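You operate a simulated robot arm through the tools that you are given. There is no shell and no other tool. Be economical: measure what you need, move in short steps, check, and stop when the job is done.

You are at the controls of a simulated two-armed robot. One attempt, no reset.

JOB
Shut, latch and carry the grey case to the trolley with both hands.
Fine: both latches fastened before it is lifted; it goes on top.
Where things are to end (x, y in the base frame): grey case within 0.1 m of [0.5, 0.76].

Only the result counts: the job must be done as asked and must still hold three seconds after the hand-in. Knocking over, shifting, dropping, spilling or breaking anything else fails it.

ROBOT AND FRAMES
Two 7-joint arms with two-finger parallel grippers on one trunk, on a base that drives. Base frame: it is fixed to the floor where the robot stands at the start and does not move with it; the origin is under the middle of the robot, x ahead of it, y to its left, z up; the surface under the hand at the start is at about z = 0.8. Readings come in m, rad, newtons and seconds.
The left shoulder is at the start at [0.029, 0.101, 1.262], the right one opposite. With the tool pointing down near the work surface each hand reaches from about 0.1 to 0.44 m from the robot's upright axis, wherever it stands, measured 20 degrees to its own side. Places, roughly: grey case (40x20x12 cm) [0.4, 0.1, 0.8]; grey case lid [0.5, 0.1, 1]; left grey case latch [0.3, 0.2, 0.9]; right grey case latch [0.3, 0, 0.9]; top of the trolley [0.6, 0.8, 0.8]. Payload 2.4 kg a hand.
The tool frame of a hand sits at the grasp point between the pads (the TCP): z along the fingers, y along the line on which they close. The tips reach 0.024 m beyond it. Largest opening 0.068 m; finger width 0.017, thickness 0.01; the body of the gripper, 0.04 by 0.07 m, starts 0.041 m behind the TCP.
Orientation is that of the tool frame in the base frame, as [roll, pitch, yaw] about the fixed x, y, z axes, in that order (R = Rz(yaw) Ry(pitch) Rx(roll)). With the fingers straight down and closing along the base's y, the tool's x points along the base's -x, its y along +y and its z along -z.

CONTROLS
- The arms move only by the tool move_arm. It takes "left_steps", "right_steps" or both (then of equal length, played together; a hand with none holds still); each is a list of rows, each a list of 7 numbers: the turn, a rotation vector about the base's x, y, z in units of 8 degrees (1.0 is 8 degrees), then the shift along the base's x, y, z in units of 50 mm (1.0 is 50 mm), then the opening, from 0 (shut) to 1 (fully open). In form: [[wx, wy, wz, dx, dy, dz, grip], ...]. A call has 1 to 10 rows; each row shifts and turns the commanded pose from where the row before left it. A call with a number of a shift or a turn outside -1 to 1 is refused whole. Each row takes 0.2 s and may step no farther than 0.05 m and 0.15 rad from the row before; otherwise, or with a gripper value out of range, the whole call is refused. Where a pose cannot be reached the arm comes as near as it can. A force on the tool above 40 N (or 10 N above the force at the start of the call, whichever is more), or a blocked arm, ends the call early, and 0.2 s more pass. The fingers move at their own pace (about 0.072 m/s each) and stop on an object; they squeeze with about 40 N. The grip force told is the motor's: it shows also when the fingers shut on nothing. Time passes only in rows, and 0.2 s behind the last, so rows that do not move let the fingers close. It gives the time, the measured TCP pose, the force on the tool (base axes), the opening and the grip force at its end, in the units of the frame above (readings bear some noise), with the torque about the TCP (base axes, N m) and any sound that the robot's microphone picked up.
- Cameras (640 x 400 px; columns grow to the right, rows downward): "scene" is now at [0.1019, 0.0316, 1.4118]; the picture's right is [0.35, -0.94, 0.00], its down [-0.61, -0.23, -0.76] and it looks along [0.71, 0.27, -0.65] (base axes); focal length 214 px, centre (320, 200). "left" rides on the left gripper at [0.084, -0.011, -0.075] in its tool frame; the picture's right is [0.13, 0.99, 0.00], its down [-0.60, 0.08, -0.79] and it looks along [-0.79, 0.10, 0.61] (tool axes); focal length 251 px, centre (320, 200). "right" rides on the right gripper at [0.084, 0.011, -0.075] in its tool frame; the picture's right is [-0.13, 0.99, 0.00], its down [-0.60, -0.08, -0.79] and it looks along [-0.79, -0.10, 0.61] (tool axes); focal length 251 px, centre (320, 200). There is no depth. A picture from a camera that has moved, and an enlarged one, comes with that camera's place and axes in the base frame and with its lens.
- snapshot(camera): a new picture of that camera. No time passes.
- move_column(by): slides the trunk up (or, below 0, down) by that many m; the arms and the scene camera ride with it, the base frame stays. It gives what a move gives, with no picture.
- drive_base(legs): drives the robot by 1 to 6 legs, each [ahead, left, turn to the left] in m, m and rad, along the robot's own axes; the way and the turn of a leg run together, so that a leg with both is an arc; at most 1.5 m and 3.142 rad a leg. The arms and the cameras ride along, it lands a little off, and it stops where it bumps. It gives what a move gives.
- turn_head(pan, tilt): turns the head with the scene camera to pan (to the left, within 1.501 rad either way) and tilt (down, from -0.506 to 1.204), counted from straight ahead of the robot. It gives what a move gives.
- close_up(camera, box): a new picture of the part [left, top, right, bottom] of that camera's present view, enlarged. No time passes.
- finish_job(): hands the job in; it is judged then, once.

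Go step by step. Nothing tells you exact positions but the pictures and the camera data: compare them with the known pose of the tool, close in by small moves and look again before you grip or let go. The budget is 120 turns and 88 pictures, counting those below and the enlarged ones. Unless the task says otherwise, let go and move clear before handing in.

The tools are called as a command line: name --argument value ..., lists and objects as JSON in quotes. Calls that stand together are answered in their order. move_arm: Moves the arms, as the interface text tells. Its arguments: {"type":"object","properties":{"left_steps":{"type":"array","items":{"type":"array","items":{"type":"number"}}},"right_steps":{"type":"array","items":{"type":"array","items":{"type":"number"}}}},"required":[]} The other tools are called the same way: move_column (by) slides the trunk up or down; drive_base (legs) drives the base; turn_head (pan, tilt) turns the head that bears the scene camera; snapshot (camera) takes a picture; close_up (camera, box) takes an enlarged picture of a part of a camera's view; finish_job () hands the job in.

At the start:

```text
time: 0.0
left_tool_pos: [0.2898, 0.3234, 1.2777]
left_ee_rot: [3.141, 0.0, 3.141]
left_force: [0.7, 0.3, -0.2]
left_torque: [0.02, -0.01, 0.01]
left_grip_width: 0.0681
left_gripper_force: 0.1
right_tool_pos: [0.3749, 0.0124, 1.3262]
right_ee_rot: [3.141, 0.0, -3.141]
right_force: [0.3, 0.3, -0.2]
right_torque: [0.02, 0.02, -0.02]
right_grip_width: 0.0682
right_gripper_force: 0.1
trunk travel left (down, up): [-0.475, 0.375]
robot x, y, heading: [-0.0012, 0.0019, -0.003]
head pan, tilt: [0.361, 0.707]
```

scene: 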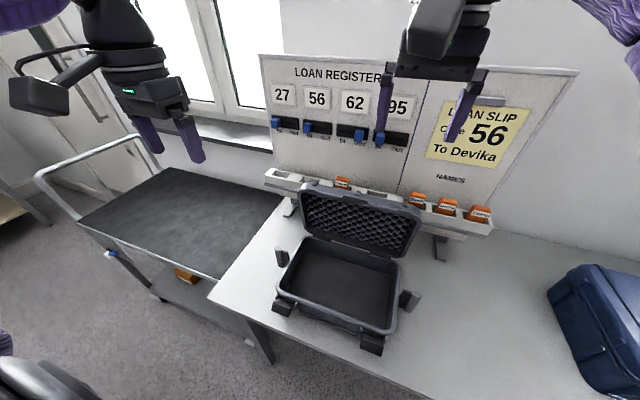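
right: 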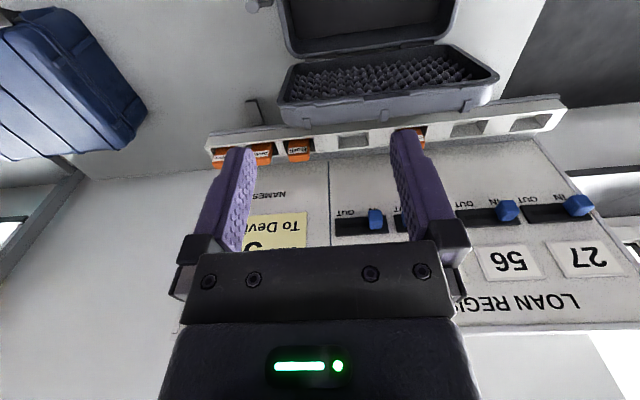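
left: 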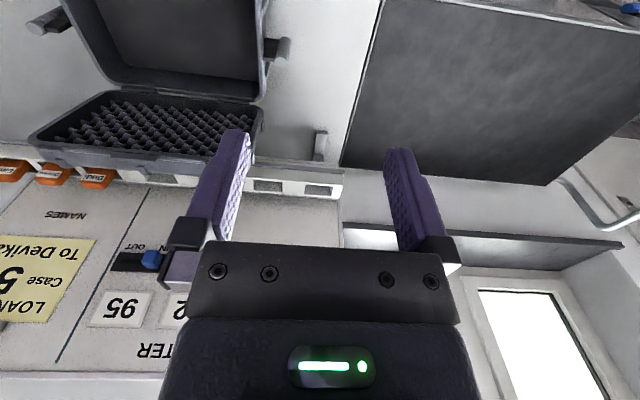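

I see the grey case open on the bench with its lid leaning back, and the trolley to the left. I'll look at the case closely first.

close_up --camera "scene" --box '[240, 160, 460, 370]'

close_up --camera "scene" --box '[20, 120, 320, 370]'

```text
1.90 times, centred on (350, 265) of scene
camera zoom: at [0.1019, 0.0316, 1.4118], right [0.35, -0.94, 0.0], down [-0.61, -0.23, -0.76], along [0.71, 0.27, -0.65], focal length 408 px, centre (263, 76)
```

zoom: 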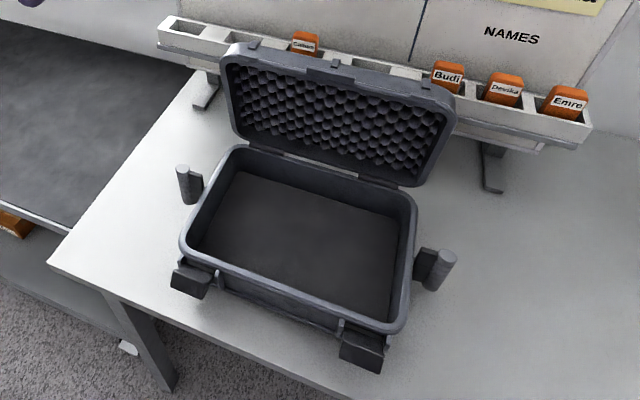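

```text
1.60 times, centred on (170, 245) of scene
camera zoom: at [0.1019, 0.0316, 1.4118], right [0.35, -0.94, 0.0], down [-0.61, -0.23, -0.76], along [0.71, 0.27, -0.65], focal length 343 px, centre (560, 128)
```

zoom: 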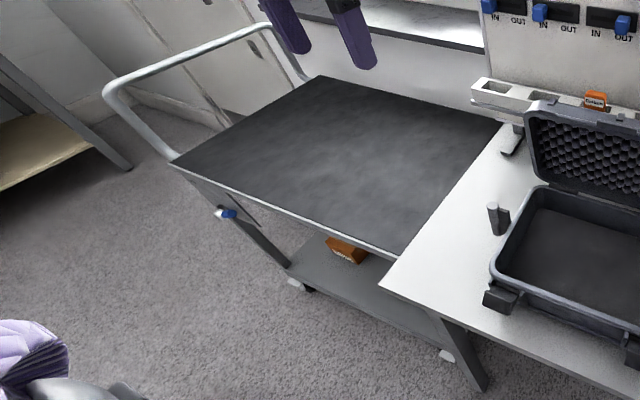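

The case's body spans roughly x 0.31–0.49 and y −0.06–0.23, with upright posts as handles at about y 0.285 and −0.10. The lid's top is near x 0.545, z 1.03, so I'll check how far the base can go forward before closing it.

turn_head --pan 0.0 --tilt 1.15

snapshot --camera "scene"

```text
time: 0.9
left_tool_pos: [0.2915, 0.3222, 1.2788]
left_ee_rot: [-3.141, -0.001, 3.141]
left_force: [0.1, -0.6, -1.1]
left_torque: [0.02, 0.0, 0.0]
left_grip_width: 0.0679
left_gripper_force: 0.0
right_tool_pos: [0.3758, 0.0127, 1.325]
right_ee_rot: [3.141, 0.0, 3.141]
right_force: [0.6, -0.6, -0.4]
right_torque: [-0.03, 0.01, 0.01]
right_grip_width: 0.068
right_gripper_force: 0.1
trunk travel left (down, up): [-0.475, 0.375]
robot x, y, heading: [-0.004, -0.0011, 0.001]
head pan, tilt: [0.0, 1.15]
```

```text
82 pictures are left
camera scene: at [0.0823, 0.0017, 1.3794], right [0.0, -1.0, 0.0], down [-0.91, 0.0, -0.41], along [0.41, 0.0, -0.91], focal length 214 px, centre (320, 200)
```

scene: 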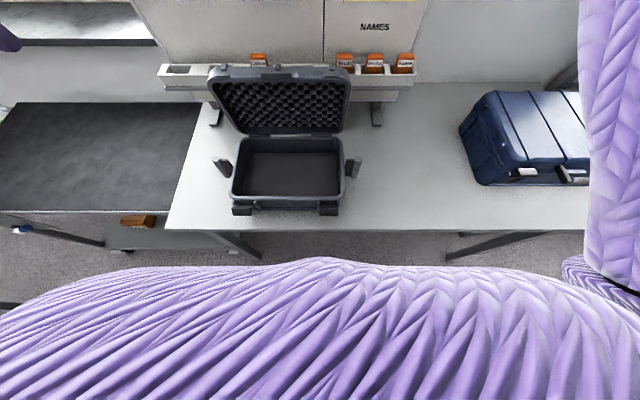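

The chest is clear of the bench edge (x≈0.25), so I'll edge forward 0.1 m and look again.

drive_base --legs '[[0.1, 0, 0]]'

turn_head --pan 0.1 --tilt 0.8

snapshot --camera "scene"

snapshot --camera "right"

```text
time: 2.1
left_tool_pos: [0.3962, 0.3216, 1.2782]
left_ee_rot: [-3.141, -0.002, 3.136]
left_force: [0.5, -0.3, 0.0]
left_torque: [-0.04, 0.0, 0.01]
left_grip_width: 0.0681
left_gripper_force: 0.0
right_tool_pos: [0.4799, 0.0111, 1.3255]
right_ee_rot: [3.141, 0.0, 3.14]
right_force: [0.0, -0.2, -0.3]
right_torque: [0.0, 0.01, -0.01]
right_grip_width: 0.0679
right_gripper_force: 0.0
trunk travel left (down, up): [-0.475, 0.375]
robot x, y, heading: [0.1014, -0.0018, -0.005]
head pan, tilt: [0.0, 1.15]
```

```text
time: 2.9
left_tool_pos: [0.3942, 0.3227, 1.279]
left_ee_rot: [3.142, -0.001, 3.137]
left_force: [-0.3, 0.2, -0.7]
left_torque: [0.0, 0.01, 0.01]
left_grip_width: 0.0678
left_gripper_force: 0.0
right_tool_pos: [0.4792, 0.011, 1.3242]
right_ee_rot: [-3.141, 0.0, 3.14]
right_force: [0.8, -0.1, 0.4]
right_torque: [0.02, 0.0, 0.01]
right_grip_width: 0.0679
right_gripper_force: 0.1
trunk travel left (down, up): [-0.475, 0.375]
robot x, y, heading: [0.103, -0.003, 0.003]
head pan, tilt: [0.099, 0.799]
```

```text
81 pictures are left
camera scene: at [0.2052, 0.0093, 1.4041], right [0.1, -1.0, 0.0], down [-0.71, -0.07, -0.7], along [0.69, 0.07, -0.72], focal length 214 px, centre (320, 200)
```

scene: 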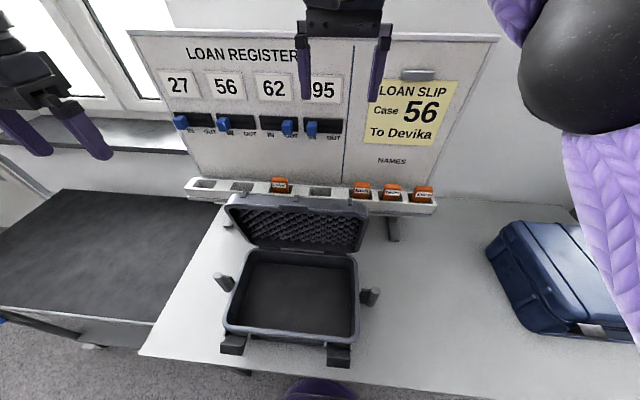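

```text
80 pictures are left
camera right: at [0.3947, 0.0213, 1.3996], right [0.13, 0.99, 0.0], down [0.6, -0.08, 0.79], along [0.79, -0.1, -0.61], focal length 251 px, centre (320, 200)
```

right: 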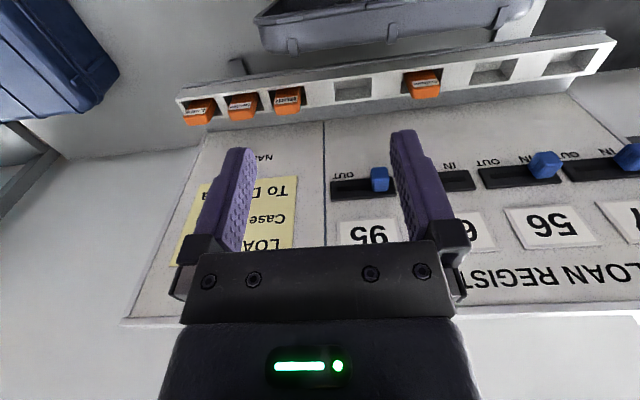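

I need the lid-to-rack gap precisely, so I'll zoom in on it from both cameras.

close_up --camera "right" --box '[220, 0, 560, 140]'

close_up --camera "scene" --box '[180, 160, 440, 370]'

```text
1.88 times, centred on (390, 70) of right
camera zoom: at [0.3947, 0.0213, 1.3996], right [0.13, 0.99, 0.0], down [0.6, -0.08, 0.79], along [0.79, -0.1, -0.61], focal length 473 px, centre (188, 445)
```

zoom: 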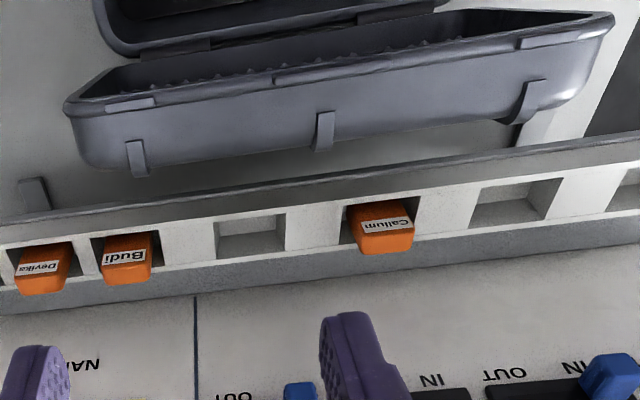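

```text
1.90 times, centred on (310, 265) of scene
camera zoom: at [0.2052, 0.0093, 1.4041], right [0.1, -1.0, 0.0], down [-0.71, -0.07, -0.7], along [0.69, 0.07, -0.72], focal length 408 px, centre (339, 76)
```

zoom: 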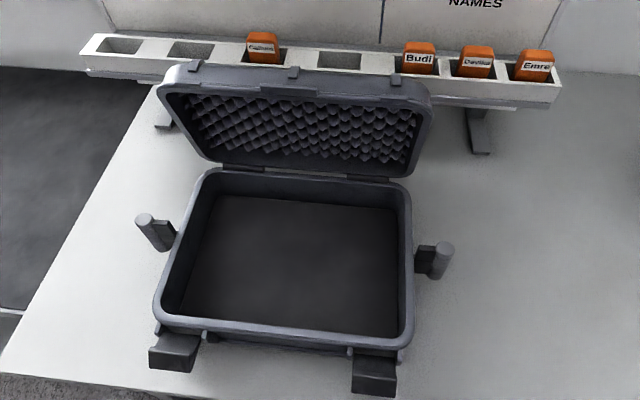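

The lid stands vertical: rim x≈0.49, back face x≈0.53, top z≈1.07. The rack front is at x≈0.59. I'll clear the right hand and bring the left, fingers shut, above the gap.

move_arm --left_steps '[[0, 0, 0, 0.553, -0.667, -0.263, 0], [0, 0, 0, 0.553, -0.667, -0.263, 0], [0, 0, 0, 0.553, -0.667, -0.263, 0], [0, 0, 0, 0.553, -0.667, -0.263, 0], [0, 0, 0, 0.553, -0.667, -0.263, 0], [0, 0, 0, 0.553, -0.667, -0.263, 0]]' --right_steps '[[0, 0, 0, -0.4, -0.9, 0, 1], [0, 0, 0, -0.4, -0.9, 0, 1], [0, 0, 0, -0.4, -0.9, 0, 1], [0, 0, 0, -0.4, -0.9, 0, 1], [0, 0, 0, -0.4, -0.9, 0, 1], [0, 0, 0, -0.4, -0.9, 0, 1]]'

snapshot --camera "scene"

snapshot --camera "left"

```text
time: 4.3
left_tool_pos: [0.5177, 0.1495, 1.1916]
left_ee_rot: [-3.14, 0.001, -3.141]
left_force: [0.3, -0.7, 0.0]
left_torque: [0.0, 0.0, -0.04]
left_grip_width: 0.0
left_gripper_force: 23.0
left hand out of reach, approached as far as the arm can: row 5, 6
right_tool_pos: [0.3596, -0.2597, 1.323]
right_ee_rot: [3.141, 0.0, 3.141]
right_force: [0.3, -0.4, 0.1]
right_torque: [-0.04, 0.02, -0.02]
right_grip_width: 0.0681
right_gripper_force: 0.1
trunk travel left (down, up): [-0.475, 0.375]
robot x, y, heading: [0.1016, 0.0021, -0.003]
head pan, tilt: [0.099, 0.799]
```

```text
77 pictures are left
camera scene: at [0.2045, 0.0085, 1.4043], right [0.1, -1.0, 0.0], down [-0.71, -0.07, -0.7], along [0.69, 0.07, -0.72], focal length 214 px, centre (320, 200)
```

scene: 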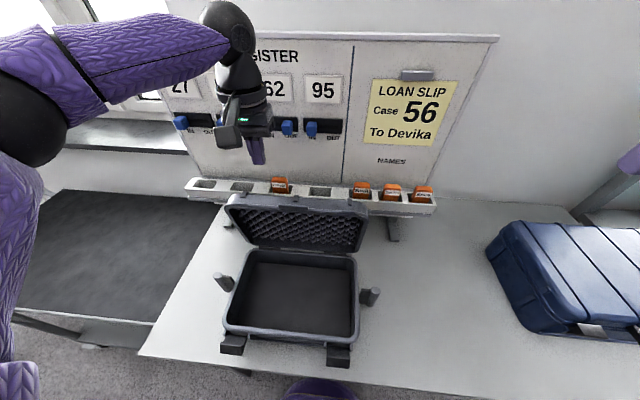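

```text
76 pictures are left
camera left: at [0.4336, 0.139, 1.2658], right [-0.13, 0.99, 0.0], down [0.6, 0.08, 0.79], along [0.79, 0.1, -0.61], focal length 251 px, centre (320, 200)
```

left: 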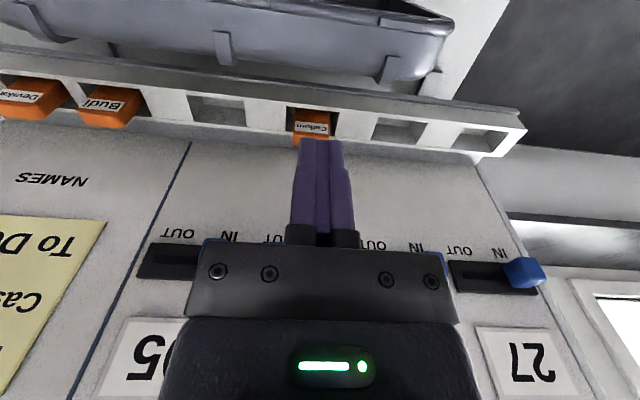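

The arm ran out of reach at x≈0.518 at this height. Lower down it should reach farther, so I'll test just above the lid.

move_arm --left_steps '[[0, 0, 0, 0, -0.3, -0.9, 0], [0, 0, 0, 0.9, 0, -0.3, 0], [0, 0, 0, 0.5, 0, 0, 0]]'

```text
time: 5.1
left_tool_pos: [0.5293, 0.1689, 1.1388]
left_ee_rot: [-3.141, 0.003, 3.138]
left_force: [0.9, 0.1, 0.0]
left_torque: [0.01, -0.01, 0.02]
left_grip_width: 0.0
left_gripper_force: 23.6
left hand out of reach, approached as far as the arm can: row 1, 2, 3
right_tool_pos: [0.3608, -0.2584, 1.3238]
right_ee_rot: [-3.141, 0.0, 3.139]
right_force: [0.8, 0.7, -0.9]
right_torque: [-0.02, 0.02, 0.02]
right_grip_width: 0.0684
right_gripper_force: 0.1
trunk travel left (down, up): [-0.475, 0.375]
robot x, y, heading: [0.1023, 0.0015, -0.006]
head pan, tilt: [0.099, 0.799]
```

Still short, so I'll tilt the fingers forward by 24° for extra reach and bring y back towards 0.13.

move_arm --left_steps '[[0, -1, 0, 0, -0.3, 0, 0], [0, -1, 0, 0, -0.3, 0, 0], [0, -1, 0, 0, -0.3, 0, 0], [0, 0, 0, 0.4, 0, 0, 0]]'

```text
time: 6.1
left_tool_pos: [0.5475, 0.1234, 1.14]
left_ee_rot: [3.141, 0.418, 3.138]
left_force: [-0.3, -0.6, 0.6]
left_torque: [0.0, 0.0, 0.04]
left_grip_width: 0.0
left_gripper_force: 23.6
right_tool_pos: [0.3629, -0.2567, 1.3231]
right_ee_rot: [3.141, 0.001, 3.139]
right_force: [-0.8, 1.0, 0.0]
right_torque: [-0.01, -0.01, 0.02]
right_grip_width: 0.0682
right_gripper_force: 0.1
trunk travel left (down, up): [-0.475, 0.375]
robot x, y, heading: [0.0994, 0.0016, -0.0]
head pan, tilt: [0.099, 0.799]
```

Reached. Forward a bit more to x≈0.565, then check.

move_arm --left_steps '[[0, 0, 0, 0.35, 0, 0, 0], [0, 0, 0, 0, 0, -0.4, 0]]'

close_up --camera "scene" --box '[180, 80, 400, 240]'

snapshot --camera "left"

```text
time: 6.7
left_tool_pos: [0.5609, 0.1275, 1.1214]
left_ee_rot: [-3.14, 0.419, 3.138]
left_force: [-0.7, 0.2, -0.3]
left_torque: [0.02, -0.02, -0.01]
left_grip_width: 0.0002
left_gripper_force: 23.8
left hand out of reach, approached as far as the arm can: row 1, 2
right_tool_pos: [0.3604, -0.2585, 1.3228]
right_ee_rot: [3.141, 0.0, 3.139]
right_force: [0.0, 0.5, -0.1]
right_torque: [0.0, 0.03, -0.03]
right_grip_width: 0.0679
right_gripper_force: 0.1
trunk travel left (down, up): [-0.475, 0.375]
robot x, y, heading: [0.1025, -0.0006, 0.0]
head pan, tilt: [0.099, 0.799]
```

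```text
2.50 times, centred on (290, 160) of scene
camera zoom: at [0.2051, 0.0091, 1.4042], right [0.1, -1.0, 0.0], down [-0.71, -0.07, -0.7], along [0.69, 0.07, -0.72], focal length 536 px, centre (395, 300)
```

zoom: 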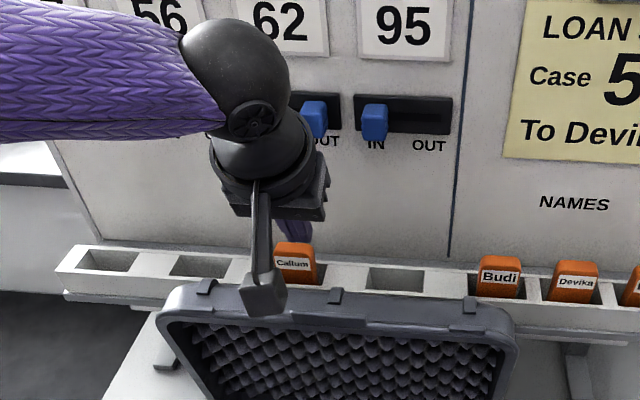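

```text
74 pictures are left
camera left: at [0.4532, 0.1171, 1.1563], right [-0.12, 0.99, -0.05], down [0.23, 0.08, 0.97], along [0.97, 0.1, -0.24], focal length 251 px, centre (320, 200)
```

left: 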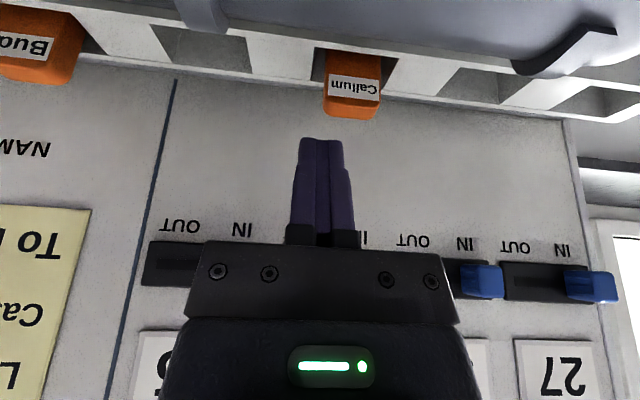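

The finger sits behind the lid line. An orange tag is behind at y≈0.15, so I'll shift to y≈0.085 and lower behind the lid in small steps.

move_arm --left_steps '[[0, 0, 0, 0, -0.45, 0, 0], [0, 0, 0, 0, -0.4, 0, 0], [0, 0, 0, 0, 0, -0.4, 0], [0, 0, 0, 0, 0, -0.4, 0], [0, 0, 0, 0, 0, -0.3, 0]]'

close_up --camera "scene" --box '[180, 80, 400, 240]'

snapshot --camera "left"

```text
time: 7.9
left_tool_pos: [0.5346, 0.122, 1.0796]
left_ee_rot: [-3.141, 0.418, 3.139]
left_force: [0.5, 0.3, 0.4]
left_torque: [-0.04, 0.0, 0.03]
left_grip_width: 0.0001
left_gripper_force: 23.4
left hand out of reach, approached as far as the arm can: row 1, 2, 3, 4, 5
right_tool_pos: [0.3604, -0.2588, 1.3239]
right_ee_rot: [3.14, 0.0, 3.14]
right_force: [-0.4, -0.1, -0.1]
right_torque: [0.0, 0.0, 0.02]
right_grip_width: 0.0681
right_gripper_force: 0.0
trunk travel left (down, up): [-0.475, 0.375]
robot x, y, heading: [0.0998, 0.0017, -0.006]
head pan, tilt: [0.099, 0.799]
```

```text
2.50 times, centred on (290, 160) of scene
camera zoom: at [0.2052, 0.0091, 1.4042], right [0.1, -1.0, 0.0], down [-0.71, -0.07, -0.7], along [0.69, 0.07, -0.72], focal length 536 px, centre (395, 300)
```

zoom: 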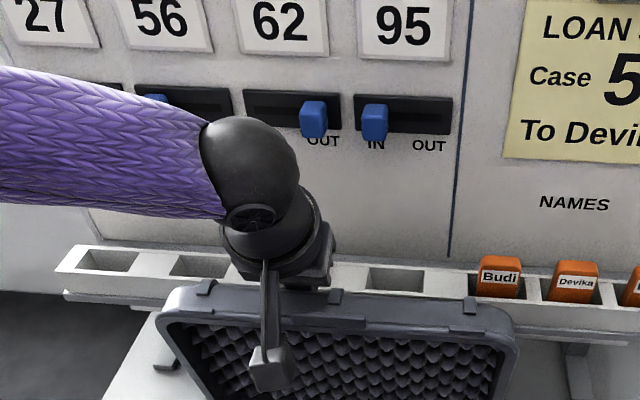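

```text
72 pictures are left
camera left: at [0.4259, 0.1112, 1.1141], right [-0.12, 0.99, -0.05], down [0.23, 0.08, 0.97], along [0.97, 0.1, -0.24], focal length 251 px, centre (320, 200)
```

left: 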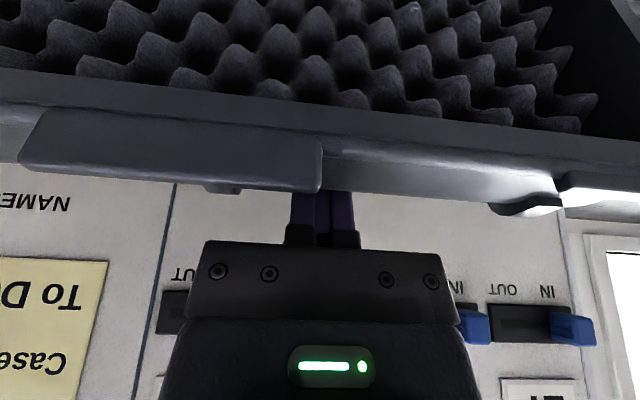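

The finger is only just behind the lid edge at the arm's limit. I'll drive 0.025 m forward and lower the trunk 0.025 m to place it deeper.

drive_base --legs '[[0.025, 0, 0]]'

move_column --by -0.022

snapshot --camera "left"

```text
time: 8.7
left_tool_pos: [0.5585, 0.1206, 1.0793]
left_ee_rot: [3.141, 0.418, 3.138]
left_force: [1.3, 0.2, -0.3]
left_torque: [0.03, -0.01, -0.04]
left_grip_width: 0.0
left_gripper_force: 23.7
right_tool_pos: [0.3862, -0.2591, 1.3249]
right_ee_rot: [-3.141, -0.001, 3.14]
right_force: [0.8, 0.3, -0.1]
right_torque: [0.01, 0.03, 0.0]
right_grip_width: 0.0682
right_gripper_force: 0.0
trunk travel left (down, up): [-0.475, 0.375]
robot x, y, heading: [0.1233, -0.0014, -0.004]
head pan, tilt: [0.099, 0.799]
```

```text
time: 9.4
left_tool_pos: [0.5571, 0.1217, 1.0583]
left_ee_rot: [3.141, 0.419, 3.138]
left_force: [0.0, -0.1, 0.5]
left_torque: [0.02, 0.01, 0.03]
left_grip_width: 0.0
left_gripper_force: 23.3
right_tool_pos: [0.3853, -0.2582, 1.3016]
right_ee_rot: [3.14, 0.0, 3.14]
right_force: [-0.2, 0.8, -0.2]
right_torque: [-0.03, 0.03, 0.01]
right_grip_width: 0.0682
right_gripper_force: 0.0
trunk travel left (down, up): [-0.453, 0.397]
robot x, y, heading: [0.1235, 0.0001, -0.005]
head pan, tilt: [0.099, 0.799]
```

```text
71 pictures are left
camera left: at [0.4495, 0.111, 1.0923], right [-0.12, 0.99, -0.05], down [0.23, 0.08, 0.97], along [0.97, 0.1, -0.24], focal length 251 px, centre (320, 200)
```

left: 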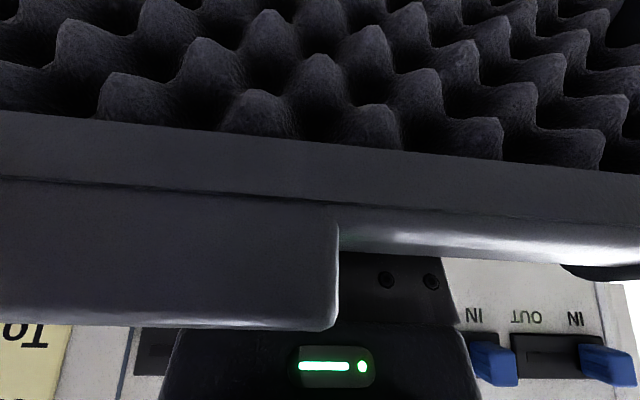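

The finger is behind the lid. I'll pull gently toward the robot.

move_arm --left_steps '[[0, 0, 0, -0.4, 0, 0, 0], [0, 0, 0, -0.4, 0, 0, 0], [0, 0, 0, -0.4, 0, 0, 0], [0, 0, 0, -0.4, 0, 0, 0]]'

snapshot --camera "scene"

```text
time: 10.4
left_tool_pos: [0.4773, 0.1233, 1.057]
left_ee_rot: [3.141, 0.419, 3.138]
left_force: [0.2, 0.4, -1.0]
left_torque: [0.03, 0.0, 0.02]
left_grip_width: 0.0
left_gripper_force: 23.6
right_tool_pos: [0.3846, -0.2586, 1.3013]
right_ee_rot: [3.141, 0.001, 3.139]
right_force: [-0.5, 0.0, 0.0]
right_torque: [-0.02, 0.0, 0.0]
right_grip_width: 0.068
right_gripper_force: 0.1
trunk travel left (down, up): [-0.453, 0.397]
robot x, y, heading: [0.1231, 0.0002, -0.004]
head pan, tilt: [0.099, 0.799]
```

```text
70 pictures are left
camera scene: at [0.2311, 0.009, 1.3821], right [0.1, -1.0, 0.0], down [-0.71, -0.07, -0.7], along [0.69, 0.07, -0.72], focal length 214 px, centre (320, 200)
```

scene: 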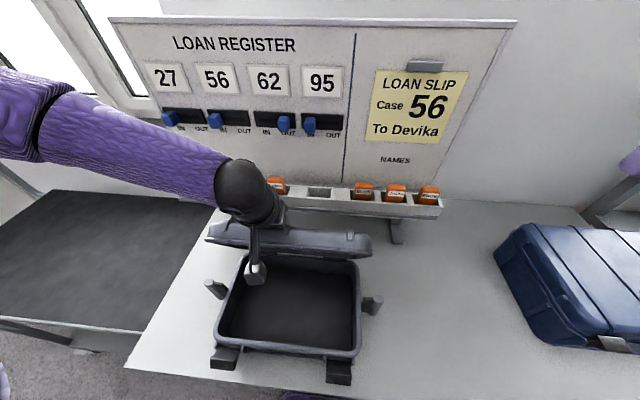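

The lid is tipping forward with the finger. I'll continue pulling while untilting.

move_arm --left_steps '[[0, 0.75, 0, -0.5, 0, 0, 0], [0, 0.75, 0, -0.5, 0, 0, 0], [0, 0.75, 0, -0.5, 0, -0.2, 0], [0, 0.75, 0, -0.5, 0, -0.4, 0]]'

snapshot --camera "scene"

```text
time: 11.4
left_tool_pos: [0.3777, 0.1229, 1.0287]
left_ee_rot: [-3.141, -0.002, 3.141]
left_force: [-0.1, -0.1, -0.4]
left_torque: [0.0, 0.0, 0.01]
left_grip_width: 0.0
left_gripper_force: 23.8
right_tool_pos: [0.386, -0.258, 1.3019]
right_ee_rot: [3.141, -0.001, 3.14]
right_force: [-0.5, -0.4, 0.2]
right_torque: [0.02, -0.02, 0.02]
right_grip_width: 0.0679
right_gripper_force: 0.0
trunk travel left (down, up): [-0.453, 0.397]
robot x, y, heading: [0.1282, 0.0009, -0.001]
head pan, tilt: [0.099, 0.799]
```

```text
69 pictures are left
camera scene: at [0.2313, 0.0091, 1.3821], right [0.1, -1.0, 0.0], down [-0.71, -0.07, -0.7], along [0.69, 0.07, -0.72], focal length 214 px, centre (320, 200)
```

scene: 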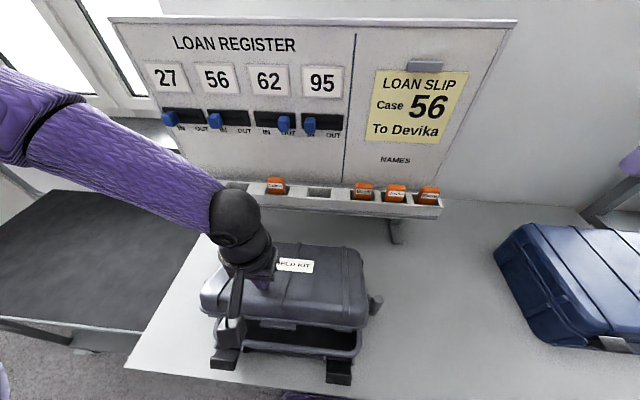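

Lid is past halfway. Now press it down near its front edge.

move_arm --left_steps '[[0, 0, 0, -0.3, -0.2, -0.5, 0], [0, 0, 0, -0.2, -0.2, -0.5, 0], [0, 0, 0, 0, -0.2, -0.4, 0], [0, 0, 0, 0, 0, -0.3, 0]]'

snapshot --camera "scene"

```text
time: 12.4
left_tool_pos: [0.3543, 0.1228, 0.9719]
left_ee_rot: [-3.137, 0.001, 3.14]
left_force: [0.5, 0.2, 0.3]
left_torque: [0.0, 0.03, 0.01]
left_grip_width: 0.0002
left_gripper_force: 23.6
left hand out of reach, approached as far as the arm can: row 2, 3, 4
right_tool_pos: [0.3842, -0.2578, 1.3026]
right_ee_rot: [3.141, 0.001, 3.139]
right_force: [0.2, -0.6, -0.3]
right_torque: [-0.04, 0.03, 0.02]
right_grip_width: 0.0679
right_gripper_force: 0.1
trunk travel left (down, up): [-0.453, 0.397]
robot x, y, heading: [0.1249, 0.0027, -0.005]
head pan, tilt: [0.099, 0.799]
```

```text
68 pictures are left
camera scene: at [0.2312, 0.0091, 1.3821], right [0.1, -1.0, 0.0], down [-0.71, -0.07, -0.7], along [0.69, 0.07, -0.72], focal length 214 px, centre (320, 200)
```

scene: 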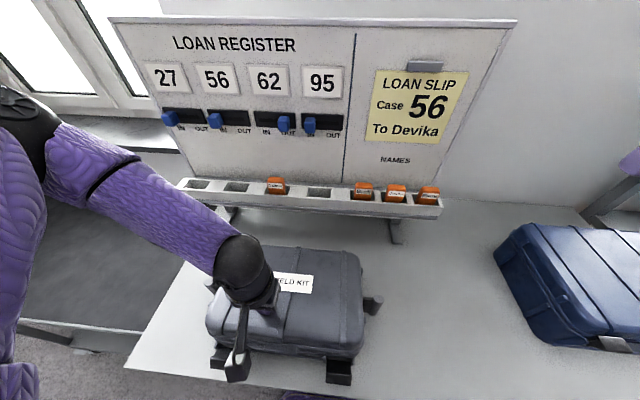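

The lid is nearly closed, and the left arm is at its inner limit. I'll lower the trunk slightly to press it shut.

move_column --by -0.025

snapshot --camera "scene"

snapshot --camera "left"

```text
time: 13.0
left_tool_pos: [0.3537, 0.122, 0.9491]
left_ee_rot: [-3.14, 0.002, 3.14]
left_force: [-1.6, 6.0, 28.5]
left_torque: [0.14, 0.01, -0.22]
left_grip_width: 0.0
left_gripper_force: 23.5
right_tool_pos: [0.3853, -0.2583, 1.2787]
right_ee_rot: [-3.141, 0.0, 3.139]
right_force: [-0.5, 0.0, -0.4]
right_torque: [0.02, 0.05, -0.03]
right_grip_width: 0.0683
right_gripper_force: 0.0
trunk travel left (down, up): [-0.43, 0.419]
robot x, y, heading: [0.1254, 0.0027, 0.0]
head pan, tilt: [0.099, 0.799]
stopped: the force on the tool passed its limit at 73 N (the readings are from after the stop); the commanded pose is now the measured one
```

```text
67 pictures are left
camera scene: at [0.233, 0.0093, 1.3594], right [0.1, -1.0, 0.0], down [-0.71, -0.07, -0.7], along [0.69, 0.07, -0.72], focal length 214 px, centre (320, 200)
```

scene: 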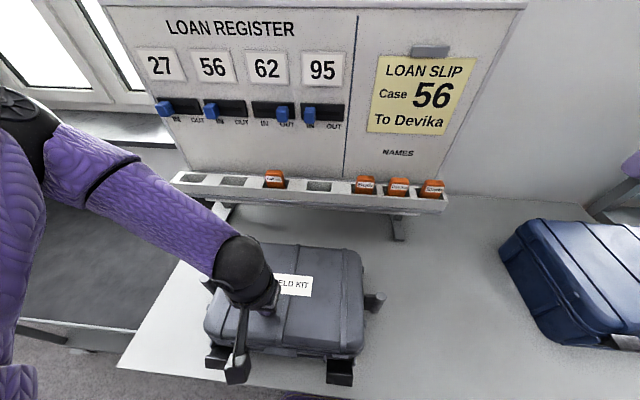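

```text
66 pictures are left
camera left: at [0.269, 0.1114, 1.0244], right [-0.13, 0.99, 0.0], down [0.6, 0.08, 0.8], along [0.79, 0.1, -0.61], focal length 251 px, centre (320, 200)
```

left: 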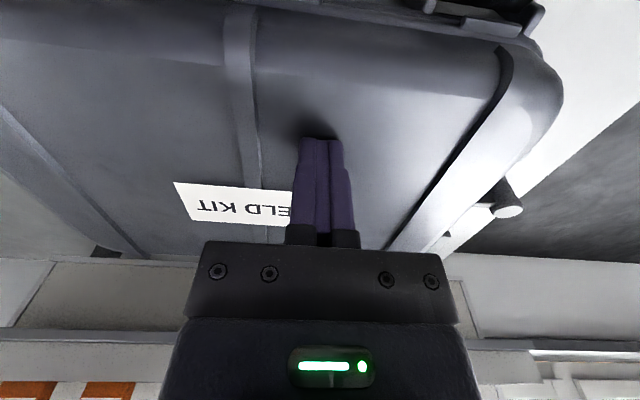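

The lid is shut (top at z≈0.925, 28 N pushing back). I'll lift the hand, back the base off and centre it on the case to inspect the latches.

move_arm --left_steps '[[0, 0, 0, 0, 0.3, 0.9, 0], [0, 0, 0, 0, 0.6, 0.7, 0], [0, 0, 0, 0, 0.9, 0.3, 0], [0, 0, 0, 0, 0.9, 0, 0], [0, 0, 0, 0, 0.9, 0, 0]]'

drive_base --legs '[[-0.14, 0, 0], [0, 0.09, 0]]'

turn_head --pan 0.0 --tilt 1.0

snapshot --camera "scene"

```text
time: 14.2
left_tool_pos: [0.3549, 0.3028, 1.0453]
left_ee_rot: [-3.14, 0.0, 3.137]
left_force: [-0.7, -0.2, -0.4]
left_torque: [-0.03, 0.02, 0.0]
left_grip_width: 0.0
left_gripper_force: 23.4
right_tool_pos: [0.3859, -0.2585, 1.2786]
right_ee_rot: [-3.14, -0.002, 3.141]
right_force: [0.2, 0.4, 0.0]
right_torque: [0.01, 0.04, -0.03]
right_grip_width: 0.0681
right_gripper_force: 0.1
trunk travel left (down, up): [-0.43, 0.419]
robot x, y, heading: [0.1243, -0.0011, -0.006]
head pan, tilt: [0.099, 0.799]
```

```text
time: 16.2
left_tool_pos: [0.2169, 0.3959, 1.0455]
left_ee_rot: [-3.138, 0.003, 3.132]
left_force: [-0.1, -0.4, -0.7]
left_torque: [-0.02, -0.01, -0.03]
left_grip_width: 0.0
left_gripper_force: 23.7
right_tool_pos: [0.2444, -0.1663, 1.2795]
right_ee_rot: [-3.14, -0.003, 3.132]
right_force: [-0.2, 0.1, 0.7]
right_torque: [-0.02, 0.0, -0.03]
right_grip_width: 0.0682
right_gripper_force: 0.1
trunk travel left (down, up): [-0.43, 0.419]
robot x, y, heading: [-0.0157, 0.0925, -0.007]
head pan, tilt: [0.099, 0.799]
```

```text
time: 17.0
left_tool_pos: [0.2175, 0.3958, 1.0444]
left_ee_rot: [-3.14, 0.002, 3.132]
left_force: [-0.4, 0.3, -0.6]
left_torque: [-0.03, -0.04, -0.03]
left_grip_width: 0.0
left_gripper_force: 23.5
right_tool_pos: [0.2445, -0.167, 1.2798]
right_ee_rot: [3.141, -0.002, 3.133]
right_force: [0.3, -0.4, 0.1]
right_torque: [-0.04, -0.01, -0.01]
right_grip_width: 0.0676
right_gripper_force: 0.0
trunk travel left (down, up): [-0.43, 0.419]
robot x, y, heading: [-0.0116, 0.0937, -0.008]
head pan, tilt: [0.0, 1.0]
```

```text
65 pictures are left
camera scene: at [0.0839, 0.0938, 1.3441], right [-0.01, -1.0, 0.0], down [-0.84, 0.01, -0.54], along [0.54, 0.0, -0.84], focal length 214 px, centre (320, 200)
```

scene: 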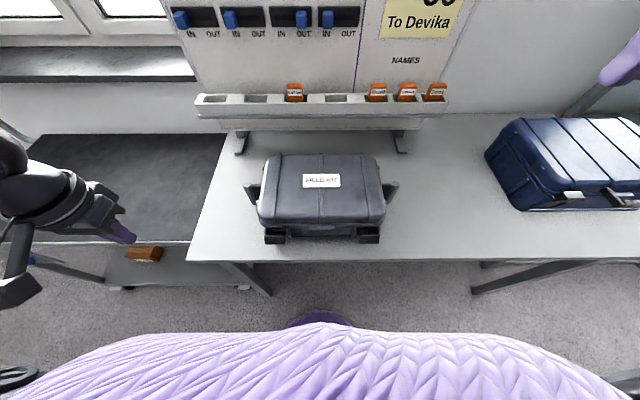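

close_up --camera "scene" --box '[230, 140, 410, 260]'

```text
3.33 times, centred on (320, 200) of scene
camera zoom: at [0.0839, 0.0938, 1.3441], right [-0.01, -1.0, 0.0], down [-0.84, 0.01, -0.54], along [0.54, 0.0, -0.84], focal length 715 px, centre (320, 200)
```

zoom: 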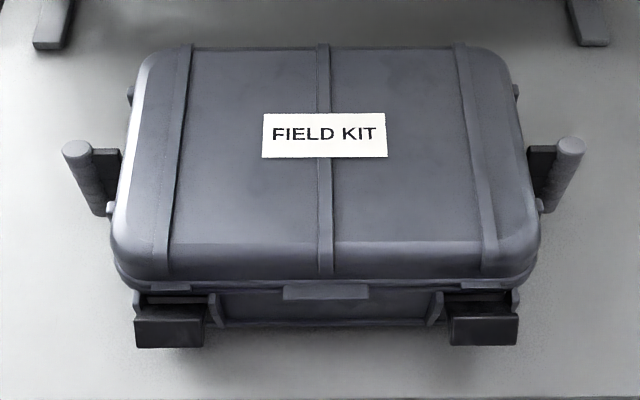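

The lid is closed. The latches stick out in front at about (0.28, 0.20) and (0.28, −0.02), z≈0.87. I'll bring the left wrist camera low in front for a side look.

move_arm --left_steps '[[0, 0, 0, -0.2, -0.8, -0.5, 0], [0, 0, 0, -0.2, -0.8, -0.6, 0], [0, 0, 0, -0.2, -0.8, -0.6, 0], [0, 0, 0, 0, 0, -0.6, 0]]'

snapshot --camera "left"

```text
refused: row 2 steps farther than a row can; nothing moved
```

```text
63 pictures are left
camera left: at [0.1331, 0.3851, 1.1197], right [-0.12, 0.99, 0.0], down [0.6, 0.07, 0.79], along [0.79, 0.1, -0.61], focal length 251 px, centre (320, 200)
```

left: 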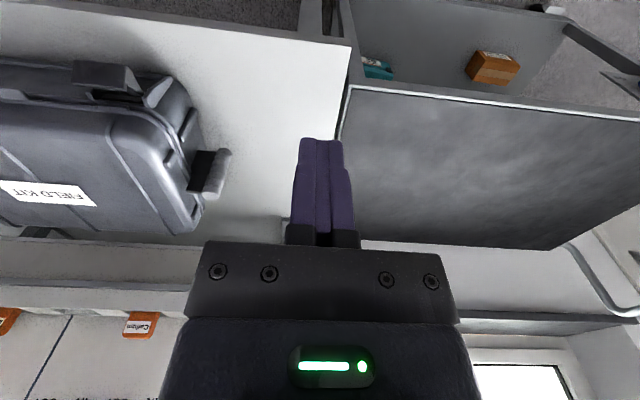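

move_arm --left_steps '[[0, 0, 0, -0.2, -0.7, -0.5, 0], [0, 0, 0, -0.2, -0.7, -0.5, 0], [0, 0, 0, -0.2, -0.7, -0.5, 0], [0, 0, 0, 0, -0.2, -0.8, 0]]'

snapshot --camera "left"

```text
time: 18.0
left_tool_pos: [0.1891, 0.2834, 0.9251]
left_ee_rot: [-3.141, 0.002, 3.133]
left_force: [0.6, 0.3, -1.1]
left_torque: [0.01, 0.0, 0.03]
left_grip_width: 0.0
left_gripper_force: 22.9
left hand out of reach, approached as far as the arm can: row 3
right_tool_pos: [0.2436, -0.1671, 1.2783]
right_ee_rot: [3.141, -0.003, 3.133]
right_force: [-0.2, 0.6, -0.3]
right_torque: [-0.01, -0.01, 0.01]
right_grip_width: 0.0679
right_gripper_force: 0.2
trunk travel left (down, up): [-0.43, 0.419]
robot x, y, heading: [-0.0114, 0.0957, -0.006]
head pan, tilt: [0.0, 1.0]
```

```text
62 pictures are left
camera left: at [0.1056, 0.272, 1.001], right [-0.12, 0.99, 0.0], down [0.6, 0.07, 0.79], along [0.79, 0.1, -0.61], focal length 251 px, centre (320, 200)
```

left: 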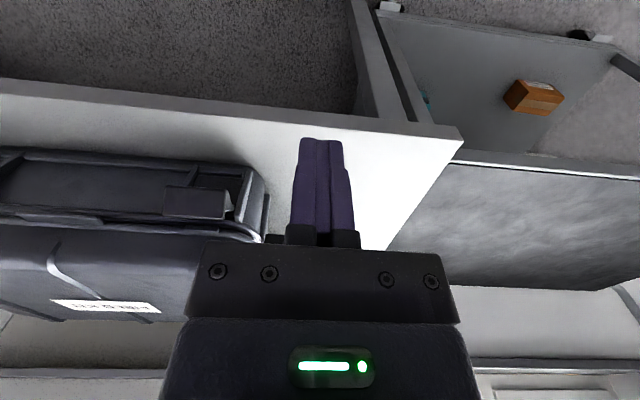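

close_up --camera "left" --box '[120, 140, 290, 250]'

```text
3.64 times, centred on (205, 195) of left
camera zoom: at [0.1056, 0.272, 1.001], right [-0.12, 0.99, 0.0], down [0.6, 0.07, 0.79], along [0.79, 0.1, -0.61], focal length 914 px, centre (738, 218)
```

zoom: 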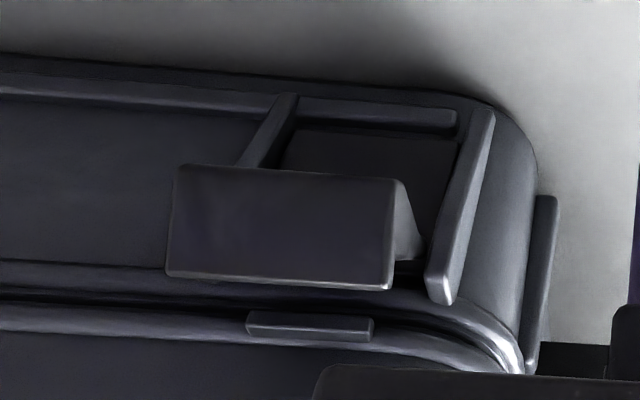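

The latch is a hinged block below a small catch bar on the lid. I want a side profile, so I'll yaw the left hand by 80° and look along −y (also the orientation needed for the handles).

move_arm --left_steps '[[0, 0, -1, 0, 0.3, 0, 0], [0, 0, -1, 0, 0.3, 0, 0], [0, 0, -1, 0, 0.3, 0, 0], [0, 0, -1, 0.2, 0.3, 0, 0], [0, 0, -1, 0.2, 0.3, 0, 0], [0, 0, -1, 0.2, 0.1, 0, 0], [0, 0, -1, 0.2, 0.1, 0, 0], [0, 0, -1, 0.2, 0.1, 0, 0], [0, 0, -1, 0.2, 0, 0, 0], [0, 0, -1, 0.2, 0, 0, 0]]'

snapshot --camera "left"

```text
time: 20.2
left_tool_pos: [0.2627, 0.3691, 0.9269]
left_ee_rot: [-3.14, 0.001, 1.733]
left_force: [-0.6, 0.3, 0.6]
left_torque: [0.01, 0.03, -0.02]
left_grip_width: 0.0
left_gripper_force: 23.6
right_tool_pos: [0.2445, -0.1679, 1.2791]
right_ee_rot: [3.141, -0.002, 3.133]
right_force: [-0.1, 0.1, -0.6]
right_torque: [0.04, 0.02, -0.05]
right_grip_width: 0.068
right_gripper_force: 0.1
trunk travel left (down, up): [-0.43, 0.419]
robot x, y, heading: [-0.0158, 0.0907, -0.004]
head pan, tilt: [0.0, 1.0]
```

```text
60 pictures are left
camera left: at [0.2374, 0.4509, 1.0029], right [0.96, 0.29, 0.0], down [0.18, -0.58, 0.79], along [0.23, -0.76, -0.61], focal length 251 px, centre (320, 200)
```

left: 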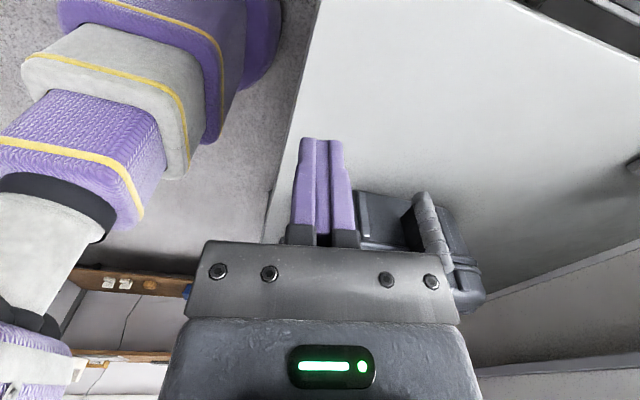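

Fingers hide the latch. I'll shift back and up for a clear view.

move_arm --left_steps '[[0, 0, 0, -0.7, 0, 0.5, 0], [0, 0, 0, -0.7, 0, 0.5, 0]]'

snapshot --camera "left"

```text
time: 20.8
left_tool_pos: [0.1942, 0.37, 0.9794]
left_ee_rot: [-3.139, 0.001, 1.735]
left_force: [-0.3, 0.2, 0.8]
left_torque: [-0.02, 0.04, 0.02]
left_grip_width: 0.0001
left_gripper_force: 24.0
right_tool_pos: [0.2438, -0.1686, 1.2789]
right_ee_rot: [3.141, -0.004, 3.132]
right_force: [-0.4, -0.1, -0.6]
right_torque: [0.0, 0.01, -0.02]
right_grip_width: 0.0682
right_gripper_force: 0.0
trunk travel left (down, up): [-0.43, 0.419]
robot x, y, heading: [-0.0144, 0.0895, -0.01]
head pan, tilt: [0.0, 1.0]
```

```text
59 pictures are left
camera left: at [0.1696, 0.4512, 1.0538], right [0.96, 0.29, 0.0], down [0.18, -0.58, 0.79], along [0.23, -0.76, -0.61], focal length 251 px, centre (320, 200)
```

left: 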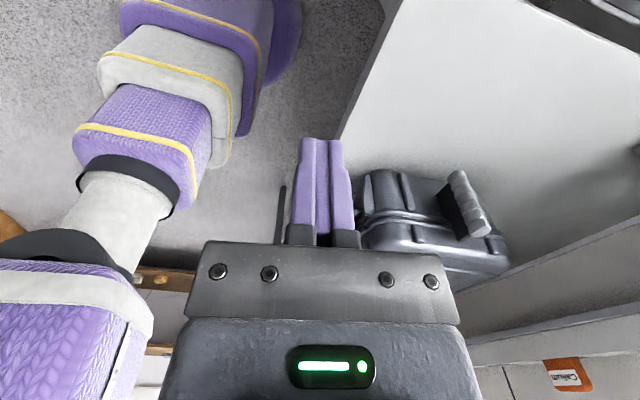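

move_arm --left_steps '[[0, 0, 0, -0.9, 0, 0, 0], [0, 0, -0.6, -0.5, 0.3, -0.2, 0]]'

close_up --camera "left" --box '[340, 120, 560, 290]'

```text
time: 21.4
left_tool_pos: [0.1268, 0.3894, 0.9629]
left_ee_rot: [-3.139, 0.005, 1.652]
left_force: [-0.4, 0.8, 0.1]
left_torque: [0.02, 0.0, 0.02]
left_grip_width: 0.0
left_gripper_force: 23.8
left hand out of reach, approached as far as the arm can: row 1
right_tool_pos: [0.244, -0.1666, 1.2777]
right_ee_rot: [-3.139, -0.003, 3.134]
right_force: [-0.3, -0.2, 0.3]
right_torque: [0.0, 0.0, -0.04]
right_grip_width: 0.0682
right_gripper_force: 0.1
trunk travel left (down, up): [-0.43, 0.419]
robot x, y, heading: [-0.013, 0.0965, -0.007]
head pan, tilt: [0.0, 1.0]
```

```text
2.35 times, centred on (450, 205) of left
camera zoom: at [0.1088, 0.4734, 1.0374], right [0.98, 0.21, 0.0], down [0.13, -0.59, 0.79], along [0.17, -0.78, -0.61], focal length 592 px, centre (14, 188)
```

zoom: 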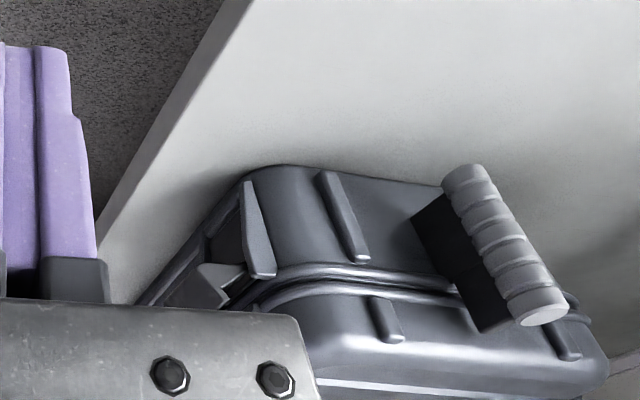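

move_arm --left_steps '[[0, 0, 0, 0, 0, 0.7, 0], [0, 0, 0, 0, 0, 0.7, 0]]'

close_up --camera "left" --box '[350, 120, 500, 240]'

```text
time: 22.0
left_tool_pos: [0.1372, 0.4071, 1.0285]
left_ee_rot: [-3.141, 0.002, 1.652]
left_force: [0.0, 0.3, -0.6]
left_torque: [0.01, 0.03, -0.05]
left_grip_width: 0.0
left_gripper_force: 23.5
left hand out of reach, approached as far as the arm can: row 1, 2
right_tool_pos: [0.2436, -0.1673, 1.2795]
right_ee_rot: [3.141, -0.001, 3.133]
right_force: [-0.5, -0.4, 0.3]
right_torque: [0.02, 0.02, -0.01]
right_grip_width: 0.0682
right_gripper_force: 0.0
trunk travel left (down, up): [-0.43, 0.419]
robot x, y, heading: [-0.0151, 0.0957, -0.01]
head pan, tilt: [0.0, 1.0]
```

```text
3.33 times, centred on (425, 180) of left
camera zoom: at [0.1195, 0.4904, 1.1025], right [0.98, 0.21, 0.0], down [0.13, -0.59, 0.79], along [0.17, -0.78, -0.61], focal length 838 px, centre (-30, 267)
```

zoom: 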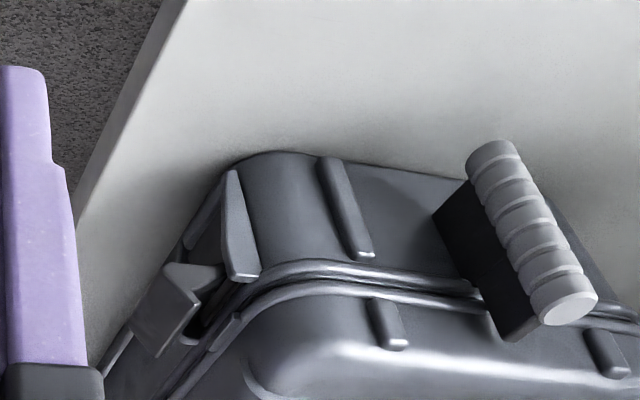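

Now it's clear: each latch is a lever sticking straight out with a lip at its outer end, hinged near z≈0.865. It must be swung up about 90° so the lip snaps over the lid catch. I'll back up a little, then set both hands with tilted fingers to lift from beneath.

drive_base --legs '[[-0.09, 0, 0]]'

move_arm --left_steps '[[0, 0, 1, 0, 0, 0, 0], [0, 0, 1, 0, 0, 0, 0], [0, 0, 1, 0.2, 0, 0, 0], [0, 0, 1, 0.2, 0, 0, 0], [0, 0, 1, 0.2, -0.2, 0, 0], [0, 0, 1, 0.2, -0.2, 0, 0], [0, 0, 1, 0.2, -0.2, 0, 0], [0, 0, 1, 0.2, -0.4, -0.1, 0], [0, 0, 1, 0.2, -0.4, -0.1, 0], [0, 0, 1, 0.2, -0.4, -0.1, 0]]' --right_steps '[[0, 0, 0, 0, 0, -0.6, 0], [0, 0, 0, 0, 0, -0.6, 0], [0, 0, 0, 0, 0, -0.6, 0], [0, 0, 0, 0, 0, -0.6, 0], [0, 0, 0, 0, 0.1, -0.6, 0], [0, 0, 0, 0, 0.1, -0.6, 0], [0, 0, 0, 0.2, 0.2, -0.6, 0], [0, 0, 0, 0.2, 0.2, -0.4, 0], [0, 0, 0, 0.2, 0.2, -0.4, 0], [0, 0, 0, 0.2, 0.2, -0.4, 0]]'

```text
time: 23.1
left_tool_pos: [0.048, 0.4063, 1.0271]
left_ee_rot: [-3.14, 0.003, 1.651]
left_force: [-1.0, -0.3, -1.3]
left_torque: [-0.04, -0.03, -0.03]
left_grip_width: 0.0
left_gripper_force: 23.4
right_tool_pos: [0.1525, -0.1659, 1.2797]
right_ee_rot: [-3.141, 0.0, 3.132]
right_force: [-0.1, 0.2, 0.5]
right_torque: [-0.01, -0.02, -0.01]
right_grip_width: 0.0678
right_gripper_force: 0.0
trunk travel left (down, up): [-0.43, 0.419]
robot x, y, heading: [-0.1064, 0.0944, -0.011]
head pan, tilt: [0.0, 1.0]
```

```text
time: 25.3
left_tool_pos: [0.1299, 0.3151, 1.0107]
left_ee_rot: [-3.14, 0.003, 3.048]
left_force: [0.1, -0.1, -0.2]
left_torque: [0.03, -0.02, 0.0]
left_grip_width: 0.0
left_gripper_force: 23.6
right_tool_pos: [0.1938, -0.1174, 1.0081]
right_ee_rot: [-3.141, -0.002, 3.132]
right_force: [0.0, 0.3, 0.3]
right_torque: [0.01, 0.01, -0.02]
right_grip_width: 0.0
right_gripper_force: 24.1
trunk travel left (down, up): [-0.43, 0.419]
robot x, y, heading: [-0.1044, 0.093, -0.003]
head pan, tilt: [0.0, 1.0]
```

move_arm --left_steps '[[0, 0, 0.67, 0.1, -0.3, 0, 0], [0, -1, 0, 0.1, -0.3, -0.1, 0], [0, -1, 0, 0.1, -0.3, -0.1, 0], [0, -1, 0, 0.1, -0.3, -0.1, 0], [0, -1, 0, 0.1, -0.3, -0.1, 0], [0, -1, 0, 0.1, -0.3, -0.1, 0], [0, -1, 0, 0.1, -0.3, -0.2, 0], [0, -1, 0, 0.1, -0.2, -0.2, 0]]' --right_steps '[[0, 0, 0, 0, 0.2, 0, 0], [0, -1, 0, 0, 0.3, -0.1, 0], [0, -1, 0, 0, 0.3, -0.1, 0], [0, -1, 0, 0, 0.3, -0.1, 0], [0, -1, 0, 0, 0.3, -0.1, 0], [0, -1, 0, 0, 0.2, -0.1, 0], [0, -1, 0, 0, 0.2, -0.2, 0], [0, -1, 0, 0, 0.1, -0.2, 0]]'

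snapshot --camera "scene"

snapshot --camera "left"

```text
time: 27.1
left_tool_pos: [0.2207, 0.2439, 1.0026]
left_ee_rot: [-3.138, 0.98, -3.141]
left_force: [0.3, 0.7, -0.9]
left_torque: [0.01, 0.0, -0.03]
left_grip_width: 0.0002
left_gripper_force: 23.0
left hand out of reach, approached as far as the arm can: row 3, 4, 5, 6, 7, 8
right_tool_pos: [0.1944, -0.0376, 0.9837]
right_ee_rot: [3.134, 0.697, 3.129]
right_force: [0.5, -0.1, -0.3]
right_torque: [-0.02, 0.02, 0.03]
right_grip_width: 0.0
right_gripper_force: 23.5
right hand out of reach, approached as far as the arm can: row 7, 8
trunk travel left (down, up): [-0.43, 0.419]
robot x, y, heading: [-0.1042, 0.0936, -0.012]
head pan, tilt: [0.0, 1.0]
```

```text
56 pictures are left
camera scene: at [-0.0054, 0.0945, 1.3441], right [-0.01, -1.0, 0.0], down [-0.84, 0.01, -0.54], along [0.54, -0.01, -0.84], focal length 214 px, centre (320, 200)
```

scene: 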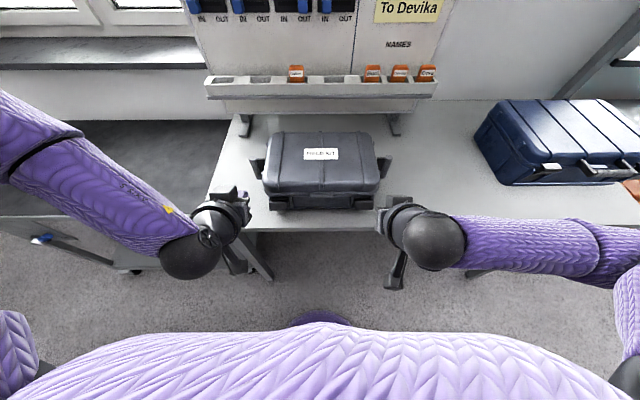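

```text
55 pictures are left
camera left: at [0.1114, 0.2342, 0.9737], right [-0.07, 0.99, -0.11], down [-0.32, 0.08, 0.94], along [0.94, 0.1, 0.31], focal length 251 px, centre (320, 200)
```

left: 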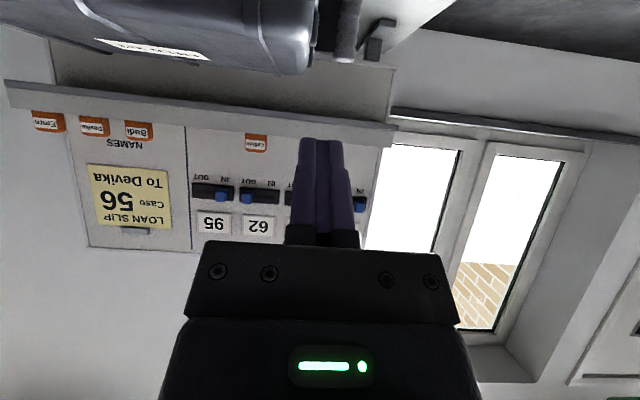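

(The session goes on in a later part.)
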